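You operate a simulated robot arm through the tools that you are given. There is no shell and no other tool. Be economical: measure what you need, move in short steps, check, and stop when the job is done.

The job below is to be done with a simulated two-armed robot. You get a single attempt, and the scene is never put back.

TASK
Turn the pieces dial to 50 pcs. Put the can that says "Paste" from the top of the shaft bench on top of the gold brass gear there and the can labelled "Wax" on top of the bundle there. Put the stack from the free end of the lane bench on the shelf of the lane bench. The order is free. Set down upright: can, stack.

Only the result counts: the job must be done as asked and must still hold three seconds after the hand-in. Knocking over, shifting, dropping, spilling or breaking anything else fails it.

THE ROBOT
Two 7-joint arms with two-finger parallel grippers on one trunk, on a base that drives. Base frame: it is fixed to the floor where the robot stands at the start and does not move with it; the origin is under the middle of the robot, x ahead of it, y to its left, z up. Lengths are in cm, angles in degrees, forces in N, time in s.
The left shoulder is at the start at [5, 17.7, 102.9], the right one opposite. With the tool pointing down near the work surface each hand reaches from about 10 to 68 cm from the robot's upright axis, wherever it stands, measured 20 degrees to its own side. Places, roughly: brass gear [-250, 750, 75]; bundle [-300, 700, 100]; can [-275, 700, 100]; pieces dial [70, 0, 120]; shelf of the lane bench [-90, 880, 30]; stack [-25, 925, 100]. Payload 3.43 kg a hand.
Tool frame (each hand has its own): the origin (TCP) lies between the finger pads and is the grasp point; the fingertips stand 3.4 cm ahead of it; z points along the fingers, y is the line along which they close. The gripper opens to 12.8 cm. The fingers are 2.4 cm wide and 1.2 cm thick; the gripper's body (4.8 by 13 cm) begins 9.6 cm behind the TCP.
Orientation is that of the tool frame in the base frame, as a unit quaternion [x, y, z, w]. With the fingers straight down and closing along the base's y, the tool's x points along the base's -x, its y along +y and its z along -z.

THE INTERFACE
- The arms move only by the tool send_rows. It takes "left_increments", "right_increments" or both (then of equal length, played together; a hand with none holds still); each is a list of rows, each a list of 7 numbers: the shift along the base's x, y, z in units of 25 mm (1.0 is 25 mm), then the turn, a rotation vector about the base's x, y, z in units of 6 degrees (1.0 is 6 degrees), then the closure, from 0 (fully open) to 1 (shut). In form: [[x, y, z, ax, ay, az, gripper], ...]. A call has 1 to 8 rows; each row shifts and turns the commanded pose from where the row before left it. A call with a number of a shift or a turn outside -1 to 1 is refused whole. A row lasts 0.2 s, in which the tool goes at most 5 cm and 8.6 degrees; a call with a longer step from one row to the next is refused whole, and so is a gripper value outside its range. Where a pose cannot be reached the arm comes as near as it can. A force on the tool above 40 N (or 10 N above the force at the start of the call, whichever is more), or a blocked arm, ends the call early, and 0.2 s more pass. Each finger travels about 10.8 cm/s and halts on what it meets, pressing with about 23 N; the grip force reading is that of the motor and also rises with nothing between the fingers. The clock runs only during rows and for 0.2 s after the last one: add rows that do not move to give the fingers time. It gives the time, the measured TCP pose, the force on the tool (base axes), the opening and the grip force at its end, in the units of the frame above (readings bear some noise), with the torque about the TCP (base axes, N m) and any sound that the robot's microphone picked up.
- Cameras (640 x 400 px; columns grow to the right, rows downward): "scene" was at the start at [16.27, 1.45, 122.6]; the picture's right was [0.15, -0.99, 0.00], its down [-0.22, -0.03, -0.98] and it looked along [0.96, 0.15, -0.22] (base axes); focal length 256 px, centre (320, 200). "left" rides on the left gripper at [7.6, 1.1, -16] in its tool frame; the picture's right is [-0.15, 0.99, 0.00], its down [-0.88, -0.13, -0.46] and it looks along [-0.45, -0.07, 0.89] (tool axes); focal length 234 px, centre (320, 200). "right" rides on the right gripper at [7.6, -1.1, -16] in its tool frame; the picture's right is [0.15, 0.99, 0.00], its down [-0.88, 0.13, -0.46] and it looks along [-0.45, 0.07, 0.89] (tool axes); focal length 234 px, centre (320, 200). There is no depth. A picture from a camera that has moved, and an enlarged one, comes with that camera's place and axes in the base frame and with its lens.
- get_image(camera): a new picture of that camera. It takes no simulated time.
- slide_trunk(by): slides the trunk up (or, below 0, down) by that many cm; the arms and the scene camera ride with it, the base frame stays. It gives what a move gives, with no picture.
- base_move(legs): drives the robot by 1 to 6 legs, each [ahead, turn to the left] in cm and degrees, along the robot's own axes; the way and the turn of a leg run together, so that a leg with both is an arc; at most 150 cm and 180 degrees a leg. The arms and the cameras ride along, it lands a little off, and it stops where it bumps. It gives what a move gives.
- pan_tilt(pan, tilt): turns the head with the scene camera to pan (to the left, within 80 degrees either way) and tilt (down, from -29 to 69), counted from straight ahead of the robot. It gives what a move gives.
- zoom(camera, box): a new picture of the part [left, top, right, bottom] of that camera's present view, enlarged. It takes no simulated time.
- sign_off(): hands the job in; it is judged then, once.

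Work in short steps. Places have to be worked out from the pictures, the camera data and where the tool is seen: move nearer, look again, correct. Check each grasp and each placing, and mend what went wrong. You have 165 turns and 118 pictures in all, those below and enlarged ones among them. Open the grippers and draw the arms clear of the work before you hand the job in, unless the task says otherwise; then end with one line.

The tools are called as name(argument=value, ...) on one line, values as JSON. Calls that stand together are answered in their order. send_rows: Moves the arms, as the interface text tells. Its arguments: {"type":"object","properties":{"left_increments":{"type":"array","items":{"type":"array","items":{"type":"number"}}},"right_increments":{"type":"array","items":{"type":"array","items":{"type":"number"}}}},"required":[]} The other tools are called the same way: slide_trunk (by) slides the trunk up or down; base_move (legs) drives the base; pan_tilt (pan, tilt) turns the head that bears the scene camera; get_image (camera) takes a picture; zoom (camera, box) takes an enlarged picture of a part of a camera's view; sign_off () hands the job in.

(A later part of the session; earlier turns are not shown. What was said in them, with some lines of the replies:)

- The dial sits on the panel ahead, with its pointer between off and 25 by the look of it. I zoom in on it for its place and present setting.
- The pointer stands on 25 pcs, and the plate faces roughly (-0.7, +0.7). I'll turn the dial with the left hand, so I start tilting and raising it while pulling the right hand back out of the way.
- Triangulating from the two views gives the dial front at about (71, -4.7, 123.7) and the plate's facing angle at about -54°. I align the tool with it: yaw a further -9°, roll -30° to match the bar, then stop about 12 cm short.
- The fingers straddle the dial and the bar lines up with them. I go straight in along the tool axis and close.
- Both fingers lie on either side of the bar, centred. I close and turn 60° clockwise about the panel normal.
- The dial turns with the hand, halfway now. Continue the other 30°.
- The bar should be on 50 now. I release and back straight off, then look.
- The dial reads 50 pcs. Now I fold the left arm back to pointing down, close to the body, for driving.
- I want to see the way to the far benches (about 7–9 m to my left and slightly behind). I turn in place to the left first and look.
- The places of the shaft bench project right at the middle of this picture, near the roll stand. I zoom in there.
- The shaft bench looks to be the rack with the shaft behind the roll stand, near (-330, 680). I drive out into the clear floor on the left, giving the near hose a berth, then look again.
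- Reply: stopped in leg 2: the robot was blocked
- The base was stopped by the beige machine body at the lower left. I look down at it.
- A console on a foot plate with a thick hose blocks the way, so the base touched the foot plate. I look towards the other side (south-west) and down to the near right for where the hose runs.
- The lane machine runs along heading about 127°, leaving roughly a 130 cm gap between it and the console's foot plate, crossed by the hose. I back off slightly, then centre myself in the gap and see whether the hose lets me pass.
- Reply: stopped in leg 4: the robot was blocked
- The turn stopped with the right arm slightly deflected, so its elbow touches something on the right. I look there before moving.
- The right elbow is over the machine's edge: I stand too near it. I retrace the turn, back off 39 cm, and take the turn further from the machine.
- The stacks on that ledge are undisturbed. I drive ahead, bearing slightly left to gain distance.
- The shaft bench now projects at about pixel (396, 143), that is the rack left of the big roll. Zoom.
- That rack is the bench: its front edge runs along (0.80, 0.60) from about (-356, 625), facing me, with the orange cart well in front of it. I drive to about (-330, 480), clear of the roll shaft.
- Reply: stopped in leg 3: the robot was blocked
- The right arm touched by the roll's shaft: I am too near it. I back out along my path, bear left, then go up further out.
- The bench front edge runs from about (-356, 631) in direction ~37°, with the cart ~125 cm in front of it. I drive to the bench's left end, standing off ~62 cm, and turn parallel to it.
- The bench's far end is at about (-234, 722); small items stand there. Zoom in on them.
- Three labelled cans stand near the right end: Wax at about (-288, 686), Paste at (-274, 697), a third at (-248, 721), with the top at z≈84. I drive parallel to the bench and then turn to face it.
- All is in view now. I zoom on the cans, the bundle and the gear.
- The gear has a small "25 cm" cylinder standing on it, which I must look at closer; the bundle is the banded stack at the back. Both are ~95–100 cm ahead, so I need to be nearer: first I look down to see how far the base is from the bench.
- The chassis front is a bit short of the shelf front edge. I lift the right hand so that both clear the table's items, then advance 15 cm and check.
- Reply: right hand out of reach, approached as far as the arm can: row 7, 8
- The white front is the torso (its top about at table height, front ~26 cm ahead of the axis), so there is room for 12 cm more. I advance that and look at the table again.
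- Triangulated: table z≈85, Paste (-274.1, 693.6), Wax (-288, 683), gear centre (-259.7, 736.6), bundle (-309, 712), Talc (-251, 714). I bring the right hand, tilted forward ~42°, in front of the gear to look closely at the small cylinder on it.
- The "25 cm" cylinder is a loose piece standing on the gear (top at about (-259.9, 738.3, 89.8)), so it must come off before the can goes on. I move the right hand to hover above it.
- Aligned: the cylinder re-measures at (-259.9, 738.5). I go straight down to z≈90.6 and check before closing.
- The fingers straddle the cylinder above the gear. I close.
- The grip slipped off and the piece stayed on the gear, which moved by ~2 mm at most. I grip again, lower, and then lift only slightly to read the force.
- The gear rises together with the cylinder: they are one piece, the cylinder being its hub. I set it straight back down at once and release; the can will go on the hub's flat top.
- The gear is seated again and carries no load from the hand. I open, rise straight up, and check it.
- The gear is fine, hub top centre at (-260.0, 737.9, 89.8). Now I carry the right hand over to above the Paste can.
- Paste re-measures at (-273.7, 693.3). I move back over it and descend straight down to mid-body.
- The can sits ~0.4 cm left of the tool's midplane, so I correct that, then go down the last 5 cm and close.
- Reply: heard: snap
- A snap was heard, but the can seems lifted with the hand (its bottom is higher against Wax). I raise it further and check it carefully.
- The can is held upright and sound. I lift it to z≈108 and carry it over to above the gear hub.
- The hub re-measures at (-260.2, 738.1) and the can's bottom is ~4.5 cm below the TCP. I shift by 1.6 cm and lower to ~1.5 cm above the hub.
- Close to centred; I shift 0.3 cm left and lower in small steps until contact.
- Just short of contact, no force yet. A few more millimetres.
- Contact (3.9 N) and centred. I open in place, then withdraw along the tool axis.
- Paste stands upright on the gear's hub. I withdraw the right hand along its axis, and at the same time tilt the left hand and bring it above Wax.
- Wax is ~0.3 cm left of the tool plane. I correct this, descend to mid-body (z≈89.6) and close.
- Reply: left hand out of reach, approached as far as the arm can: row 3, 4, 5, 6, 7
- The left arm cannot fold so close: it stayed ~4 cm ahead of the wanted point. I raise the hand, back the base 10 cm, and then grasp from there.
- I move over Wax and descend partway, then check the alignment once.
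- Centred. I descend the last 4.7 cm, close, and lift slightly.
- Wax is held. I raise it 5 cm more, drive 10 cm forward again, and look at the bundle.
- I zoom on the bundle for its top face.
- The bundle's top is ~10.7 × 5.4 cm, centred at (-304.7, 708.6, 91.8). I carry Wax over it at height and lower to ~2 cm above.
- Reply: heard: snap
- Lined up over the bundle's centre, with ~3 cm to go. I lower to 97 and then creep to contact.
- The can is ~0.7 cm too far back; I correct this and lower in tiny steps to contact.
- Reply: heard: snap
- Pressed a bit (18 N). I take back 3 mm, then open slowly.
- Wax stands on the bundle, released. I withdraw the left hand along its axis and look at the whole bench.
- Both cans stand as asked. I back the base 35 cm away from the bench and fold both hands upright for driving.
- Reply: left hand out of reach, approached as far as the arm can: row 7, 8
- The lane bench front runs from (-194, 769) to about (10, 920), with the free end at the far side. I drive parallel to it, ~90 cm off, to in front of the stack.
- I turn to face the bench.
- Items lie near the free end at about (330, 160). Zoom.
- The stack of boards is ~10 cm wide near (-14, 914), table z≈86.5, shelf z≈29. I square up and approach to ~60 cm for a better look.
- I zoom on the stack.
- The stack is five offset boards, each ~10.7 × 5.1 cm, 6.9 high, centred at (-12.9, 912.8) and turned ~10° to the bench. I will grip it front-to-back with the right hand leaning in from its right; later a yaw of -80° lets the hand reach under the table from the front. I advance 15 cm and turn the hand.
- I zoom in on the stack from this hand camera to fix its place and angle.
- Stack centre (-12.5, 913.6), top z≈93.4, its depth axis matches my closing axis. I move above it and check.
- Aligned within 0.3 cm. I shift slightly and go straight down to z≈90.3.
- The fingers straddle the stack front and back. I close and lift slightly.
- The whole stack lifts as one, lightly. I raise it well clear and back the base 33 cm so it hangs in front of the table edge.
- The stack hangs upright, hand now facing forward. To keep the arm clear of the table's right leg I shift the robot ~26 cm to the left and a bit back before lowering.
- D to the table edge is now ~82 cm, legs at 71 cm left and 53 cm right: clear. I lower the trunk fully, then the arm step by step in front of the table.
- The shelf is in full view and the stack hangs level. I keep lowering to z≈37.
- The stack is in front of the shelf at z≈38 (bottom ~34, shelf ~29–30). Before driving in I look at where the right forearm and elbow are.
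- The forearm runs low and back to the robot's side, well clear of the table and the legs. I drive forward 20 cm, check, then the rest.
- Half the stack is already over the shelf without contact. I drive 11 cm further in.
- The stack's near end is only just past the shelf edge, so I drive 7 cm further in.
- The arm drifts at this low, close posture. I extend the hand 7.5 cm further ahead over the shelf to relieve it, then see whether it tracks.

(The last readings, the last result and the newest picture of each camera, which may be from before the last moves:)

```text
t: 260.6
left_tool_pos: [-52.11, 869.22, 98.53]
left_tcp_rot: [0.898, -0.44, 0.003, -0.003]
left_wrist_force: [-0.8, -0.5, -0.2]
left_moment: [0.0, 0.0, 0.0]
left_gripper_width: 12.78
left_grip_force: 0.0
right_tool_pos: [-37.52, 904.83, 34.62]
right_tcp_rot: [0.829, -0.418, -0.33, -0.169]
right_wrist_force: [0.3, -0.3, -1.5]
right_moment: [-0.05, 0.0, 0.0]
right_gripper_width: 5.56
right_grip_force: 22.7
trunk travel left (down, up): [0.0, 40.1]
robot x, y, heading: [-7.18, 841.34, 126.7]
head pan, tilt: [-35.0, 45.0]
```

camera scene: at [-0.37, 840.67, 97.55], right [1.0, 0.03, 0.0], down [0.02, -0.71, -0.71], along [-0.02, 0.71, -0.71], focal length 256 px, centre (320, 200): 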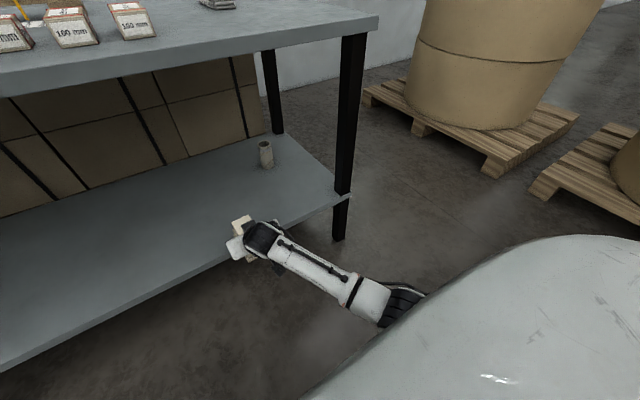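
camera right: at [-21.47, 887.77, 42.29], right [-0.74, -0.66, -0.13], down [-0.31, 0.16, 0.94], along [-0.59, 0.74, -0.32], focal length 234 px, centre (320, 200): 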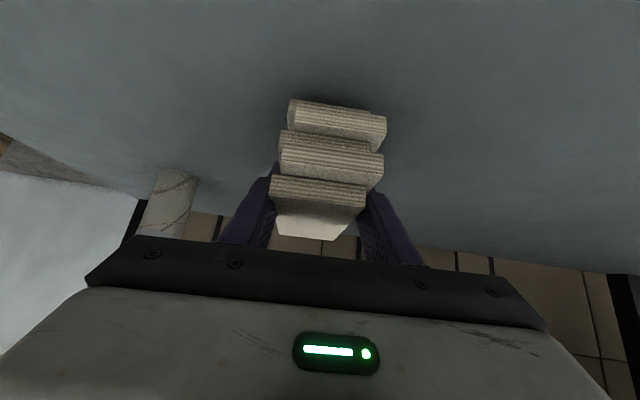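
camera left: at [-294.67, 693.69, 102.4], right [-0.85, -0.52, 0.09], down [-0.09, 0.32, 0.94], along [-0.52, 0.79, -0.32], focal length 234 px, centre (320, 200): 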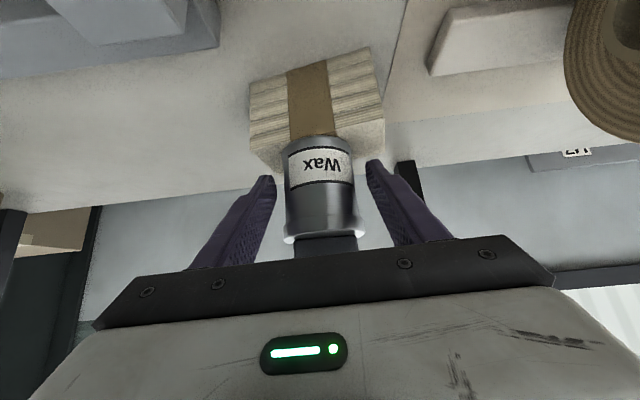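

It tracks again and the hand is level. I lower in small steps to contact.

send_rows(right_increments=[[0, 0, -0.1, 0, 0, 0, 1], [0, 0, -0.1, 0, 0, 0, 1], [0, 0, 0, 0, 0, 0, 1]])

send_rows(right_increments=[[0, 0, -0.08, 0, 0, 0, 1], [0, 0, -0.08, 0, 0, 0, 1], [0, 0, 0, 0, 0, 0, 1]])

get_image(camera="right")

```text
t: 261.4
left_tool_pos: [-52.02, 869.05, 98.65]
left_tcp_rot: [0.898, -0.439, 0.001, -0.004]
left_wrist_force: [0.1, -0.4, -0.2]
left_moment: [0.01, -0.03, -0.01]
left_gripper_width: 12.79
left_grip_force: 0.1
right_tool_pos: [-37.6, 904.85, 34.64]
right_tcp_rot: [0.828, -0.418, -0.333, -0.17]
right_wrist_force: [4.7, 0.1, 16.5]
right_moment: [-0.58, -0.04, 0.07]
right_gripper_width: 5.58
right_grip_force: 22.9
trunk travel left (down, up): [0.0, 40.1]
robot x, y, heading: [-7.05, 841.28, 126.8]
head pan, tilt: [-35.0, 45.0]
```

```text
t: 262.2
left_tool_pos: [-51.96, 868.98, 98.61]
left_tcp_rot: [0.898, -0.44, 0.0, -0.004]
left_wrist_force: [-0.5, -0.3, -0.3]
left_moment: [-0.01, -0.02, 0.02]
left_gripper_width: 12.81
left_grip_force: 0.0
right_tool_pos: [-37.92, 904.89, 34.25]
right_tcp_rot: [0.827, -0.419, -0.333, -0.171]
right_wrist_force: [3.0, -0.6, 23.8]
right_moment: [-0.08, 0.0, -0.26]
right_gripper_width: 5.56
right_grip_force: 23.5
trunk travel left (down, up): [0.0, 40.1]
robot x, y, heading: [-6.97, 841.5, 126.7]
head pan, tilt: [-35.0, 45.0]
```

```text
17 pictures are left
camera right: at [-27.2, 892.27, 40.45], right [-0.73, -0.67, -0.1], down [-0.29, 0.18, 0.94], along [-0.61, 0.72, -0.33], focal length 234 px, centre (320, 200)
```

right: 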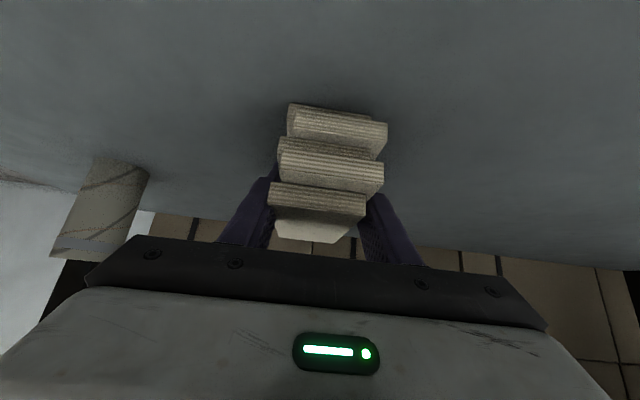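

The stack stands on the shelf. I take off the pressure a bit and open slowly.

send_rows(right_increments=[[0, 0, 0.08, 0, 0, 0, 1], [0, 0, 0.06, 0, 0, 0, 1], [0, 0, 0, 0, 0, 0, 1]])

send_rows(right_increments=[[0, 0, 0, 0, 0, 0, 0.57], [0, 0, 0, 0, 0, 0, 0.53], [0, 0, 0, 0, 0, 0, 0.45], [0, 0, 0, 0, 0, 0, 0.35], [0, 0, 0, 0, 0, 0, 0.3], [0, 0, 0, 0, 0, 0, 0.3]])

get_image(camera="right")

```text
t: 263.0
left_tool_pos: [-51.94, 869.05, 98.55]
left_tcp_rot: [0.898, -0.44, 0.001, -0.004]
left_wrist_force: [-0.4, -0.5, 1.3]
left_moment: [-0.01, 0.01, -0.03]
left_gripper_width: 12.8
left_grip_force: 0.0
right_tool_pos: [-37.8, 904.71, 34.32]
right_tcp_rot: [0.829, -0.418, -0.331, -0.169]
right_wrist_force: [-5.6, 0.9, 10.1]
right_moment: [0.32, 0.5, 0.09]
right_gripper_width: 5.59
right_grip_force: 22.9
trunk travel left (down, up): [0.0, 40.1]
robot x, y, heading: [-6.76, 841.13, 126.8]
head pan, tilt: [-35.0, 45.0]
```

```text
t: 264.4
left_tool_pos: [-52.01, 869.05, 98.58]
left_tcp_rot: [0.898, -0.44, 0.0, -0.003]
left_wrist_force: [0.0, -0.2, 0.1]
left_moment: [-0.02, 0.03, 0.03]
left_gripper_width: 12.81
left_grip_force: 0.0
right_tool_pos: [-37.6, 904.8, 34.15]
right_tcp_rot: [0.829, -0.42, -0.329, -0.169]
right_wrist_force: [-0.4, -0.7, -0.4]
right_moment: [-0.02, 0.01, -0.02]
right_gripper_width: 8.96
right_grip_force: 0.0
trunk travel left (down, up): [0.0, 40.1]
robot x, y, heading: [-6.81, 841.3, 126.8]
head pan, tilt: [-35.0, 45.0]
```

```text
16 pictures are left
camera right: at [-26.94, 892.16, 40.39], right [-0.73, -0.67, -0.1], down [-0.3, 0.18, 0.94], along [-0.61, 0.72, -0.34], focal length 234 px, centre (320, 200)
```

right: 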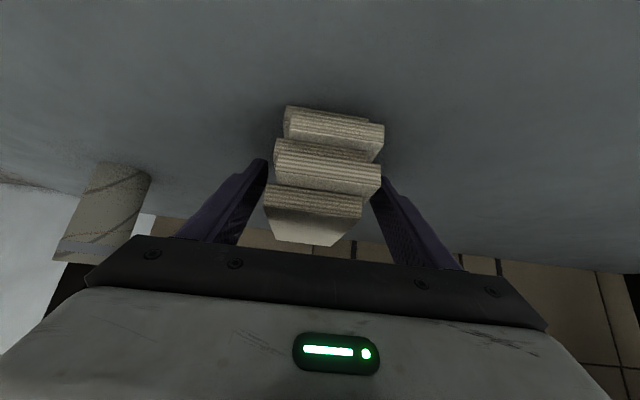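

The stack stands free on the shelf. I withdraw along the tool axis, then back the base out.

send_rows(right_increments=[[0.41, -0.55, 0.72, 0, 0, 0, 0.3], [0.41, -0.55, 0.72, 0, 0, 0, 0.3], [0.41, -0.55, 0.72, 0, 0, 0, 0.3], [0.41, -0.55, 0.72, 0, 0, 0, 0.3], [0.41, -0.55, 0.72, 0, 0, 0, 0.3]])

base_move(legs=[[-45, 0]])

get_image(camera="right")

```text
t: 265.8
left_tool_pos: [-51.7, 867.91, 99.68]
left_tcp_rot: [0.898, -0.439, -0.005, -0.011]
left_wrist_force: [0.5, -0.3, 0.1]
left_moment: [0.04, -0.02, -0.02]
left_gripper_width: 12.84
left_grip_force: 0.1
right_tool_pos: [-34.06, 901.82, 51.12]
right_tcp_rot: [0.805, -0.407, -0.377, -0.21]
right_wrist_force: [-0.5, -0.2, 0.1]
right_moment: [0.0, 0.02, 0.0]
right_gripper_width: 8.96
right_grip_force: 0.0
trunk travel left (down, up): [0.0, 40.1]
robot x, y, heading: [-6.5, 841.2, 126.8]
head pan, tilt: [-35.0, 45.0]
stopped in row 5 (right hand): the arm was blocked; the commanded pose is now the measured one
```

```text
t: 268.5
left_tool_pos: [-24.75, 832.05, 99.66]
left_tcp_rot: [0.898, -0.44, -0.002, -0.01]
left_wrist_force: [-0.5, -0.3, -0.1]
left_moment: [0.01, -0.02, 0.01]
left_gripper_width: 12.78
left_grip_force: 0.1
right_tool_pos: [-7.26, 865.8, 51.41]
right_tcp_rot: [0.805, -0.407, -0.378, -0.21]
right_wrist_force: [0.1, -0.8, 0.5]
right_moment: [0.02, -0.02, 0.02]
right_gripper_width: 8.98
right_grip_force: 0.0
trunk travel left (down, up): [0.0, 40.1]
robot x, y, heading: [19.57, 805.1, 126.6]
head pan, tilt: [-35.0, 45.0]
```

```text
15 pictures are left
camera right: at [3.62, 852.52, 55.51], right [-0.75, -0.65, -0.14], down [-0.24, 0.07, 0.97], along [-0.62, 0.76, -0.21], focal length 234 px, centre (320, 200)
```

right: 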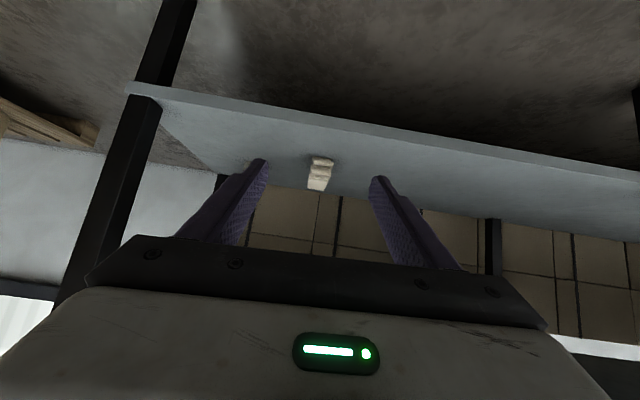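

The stack stands on the shelf. The right arm met the robot itself on the way back; I now look from the head camera to verify the shelf, spool and table.

pan_tilt(pan=-5, tilt=25)

get_image(camera="scene")

```text
t: 269.5
left_tool_pos: [-24.82, 832.04, 99.73]
left_tcp_rot: [0.898, -0.44, -0.003, -0.01]
left_wrist_force: [0.0, 0.4, 0.5]
left_moment: [-0.02, 0.0, 0.06]
left_gripper_width: 12.79
left_grip_force: 0.0
right_tool_pos: [-7.31, 865.88, 51.6]
right_tcp_rot: [0.804, -0.407, -0.378, -0.21]
right_wrist_force: [0.4, 0.1, 0.3]
right_moment: [-0.01, 0.01, 0.02]
right_gripper_width: 8.98
right_grip_force: 0.0
trunk travel left (down, up): [0.0, 40.1]
robot x, y, heading: [20.43, 805.3, 126.6]
head pan, tilt: [-5.0, 25.0]
```

```text
14 pictures are left
camera scene: at [11.26, 817.54, 101.4], right [0.85, 0.52, 0.01], down [0.22, -0.35, -0.91], along [-0.48, 0.78, -0.41], focal length 256 px, centre (320, 200)
```

scene: 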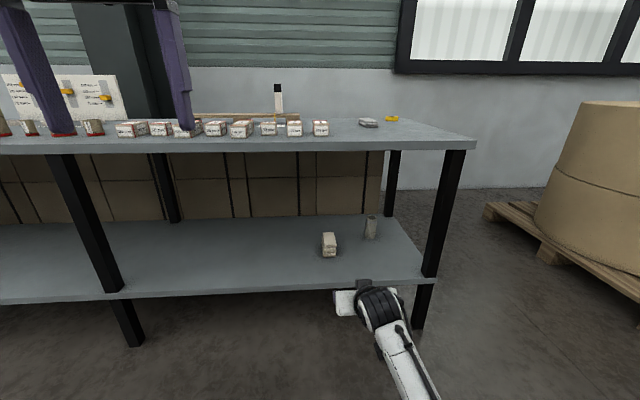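

Stack and spool both stand on the shelf and the table top is undisturbed. I check the stack closely and also look back at the two cans on the shaft bench.

zoom(camera="scene", box=[290, 205, 410, 280])

pan_tilt(pan=66, tilt=5)

get_image(camera="scene")

```text
5.33 times, centred on (350, 242) of scene
camera zoom: at [11.26, 817.54, 101.4], right [0.85, 0.52, 0.01], down [0.22, -0.35, -0.91], along [-0.48, 0.78, -0.41], focal length 1363 px, centre (160, -27)
```

zoom: 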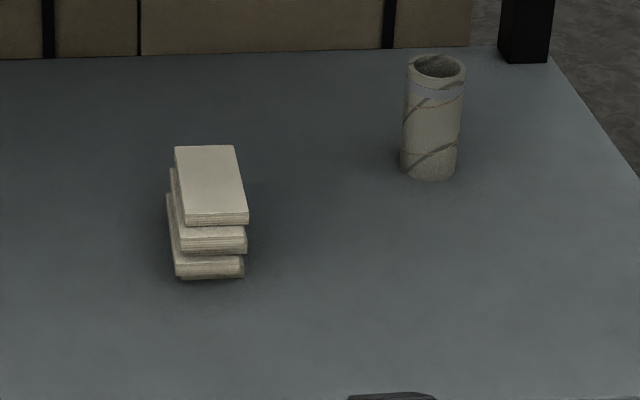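

```text
t: 270.9
left_tool_pos: [-24.8, 832.06, 99.52]
left_tcp_rot: [0.897, -0.441, -0.002, -0.01]
left_wrist_force: [0.7, -0.9, -0.6]
left_moment: [-0.03, 0.01, 0.01]
left_gripper_width: 12.78
left_grip_force: 0.0
right_tool_pos: [-7.29, 865.92, 51.65]
right_tcp_rot: [0.804, -0.407, -0.379, -0.21]
right_wrist_force: [-0.5, 0.8, 0.1]
right_moment: [-0.01, 0.02, -0.02]
right_gripper_width: 8.97
right_grip_force: 0.1
trunk travel left (down, up): [0.0, 40.1]
robot x, y, heading: [19.99, 805.07, 126.8]
head pan, tilt: [66.0, 5.0]
```

```text
12 pictures are left
camera scene: at [7.08, 807.65, 104.47], right [-0.22, 0.98, 0.02], down [0.08, 0.04, -1.0], along [-0.97, -0.22, -0.09], focal length 256 px, centre (320, 200)
```

scene: 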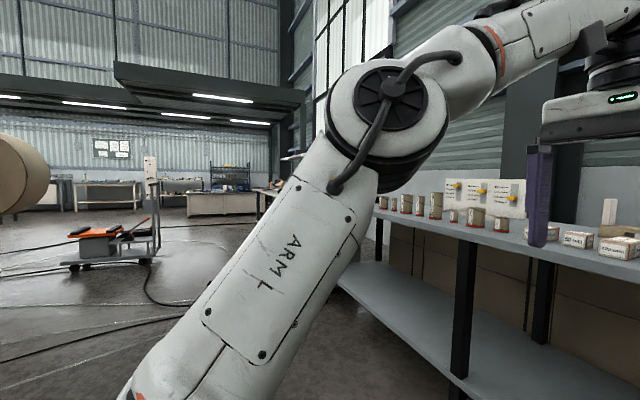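

The stack is intact. The left arm hides the shaft bench, so I back off a little and turn for a last look at the cans.

base_move(legs=[[-15, 0], [0, 66]])

pan_tilt(pan=0, tilt=5)

get_image(camera="scene")

```text
t: 275.1
left_tool_pos: [-14.36, 763.75, 99.49]
left_tcp_rot: [0.994, 0.113, -0.007, -0.008]
left_wrist_force: [1.1, 0.1, 1.1]
left_moment: [0.0, 0.03, -0.02]
left_gripper_width: 12.8
left_grip_force: 0.0
right_tool_pos: [-37.87, 793.7, 51.74]
right_tcp_rot: [0.896, 0.09, -0.434, 0.028]
right_wrist_force: [-0.1, -0.2, 0.2]
right_moment: [-0.01, 0.02, -0.03]
right_gripper_width: 8.97
right_grip_force: 0.1
trunk travel left (down, up): [0.0, 40.1]
robot x, y, heading: [29.1, 793.35, -167.9]
head pan, tilt: [66.0, 5.0]
```

```text
t: 276.5
left_tool_pos: [-14.29, 763.84, 99.5]
left_tcp_rot: [0.993, 0.114, -0.008, -0.006]
left_wrist_force: [-0.3, -0.8, -0.3]
left_moment: [0.02, 0.03, -0.01]
left_gripper_width: 12.8
left_grip_force: 0.2
right_tool_pos: [-37.8, 793.8, 51.91]
right_tcp_rot: [0.895, 0.091, -0.436, 0.03]
right_wrist_force: [-0.1, 1.2, 0.2]
right_moment: [-0.03, 0.0, -0.01]
right_gripper_width: 8.97
right_grip_force: 0.0
trunk travel left (down, up): [0.0, 40.1]
robot x, y, heading: [28.93, 793.29, -168.1]
head pan, tilt: [0.0, 5.0]
```

```text
11 pictures are left
camera scene: at [14.2, 789.69, 104.53], right [-0.21, 0.98, 0.01], down [0.07, 0.02, -1.0], along [-0.98, -0.21, -0.07], focal length 256 px, centre (320, 200)
```

scene: 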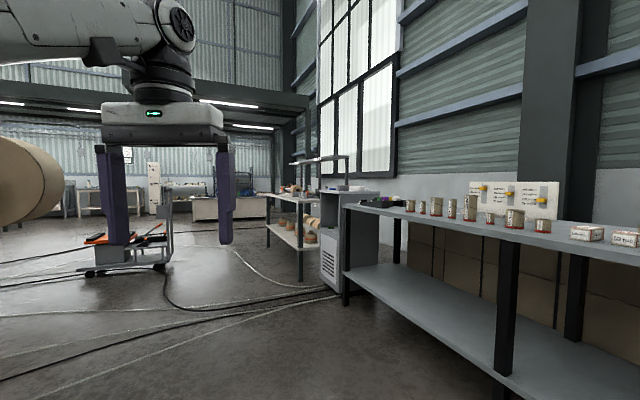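

zoom(camera="scene", box=[256, 165, 352, 225])

```text
6.67 times, centred on (304, 195) of scene
camera zoom: at [14.2, 789.69, 104.53], right [-0.21, 0.98, 0.01], down [0.07, 0.02, -1.0], along [-0.98, -0.21, -0.07], focal length 1704 px, centre (427, 233)
```

zoom: 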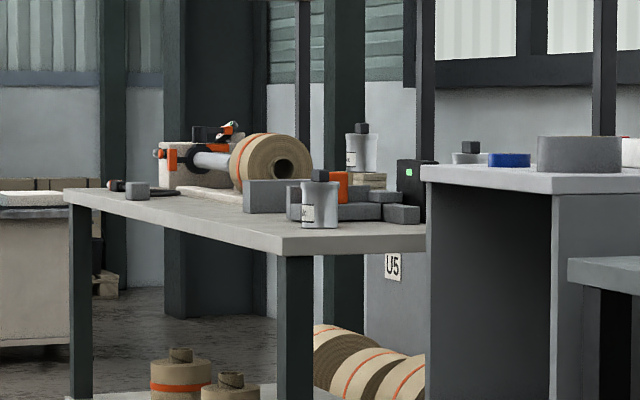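

Wax stands on the bundle, and Paste's cap and top show upright behind the cabinet edge. The dial is at 50, the stack is on the shelf, and both hands are open and clear, so I hand the job in.

sign_off()

```text
The job is handed in.
```

I've handed the job in: the dial is at 50 pcs, Paste is on the brass gear's hub, Wax is on the bundle, and the stack is upright on the lane bench shelf. While checking the gear's hub I lifted the gear a few millimetres and set it back, which left it about 2 mm off.
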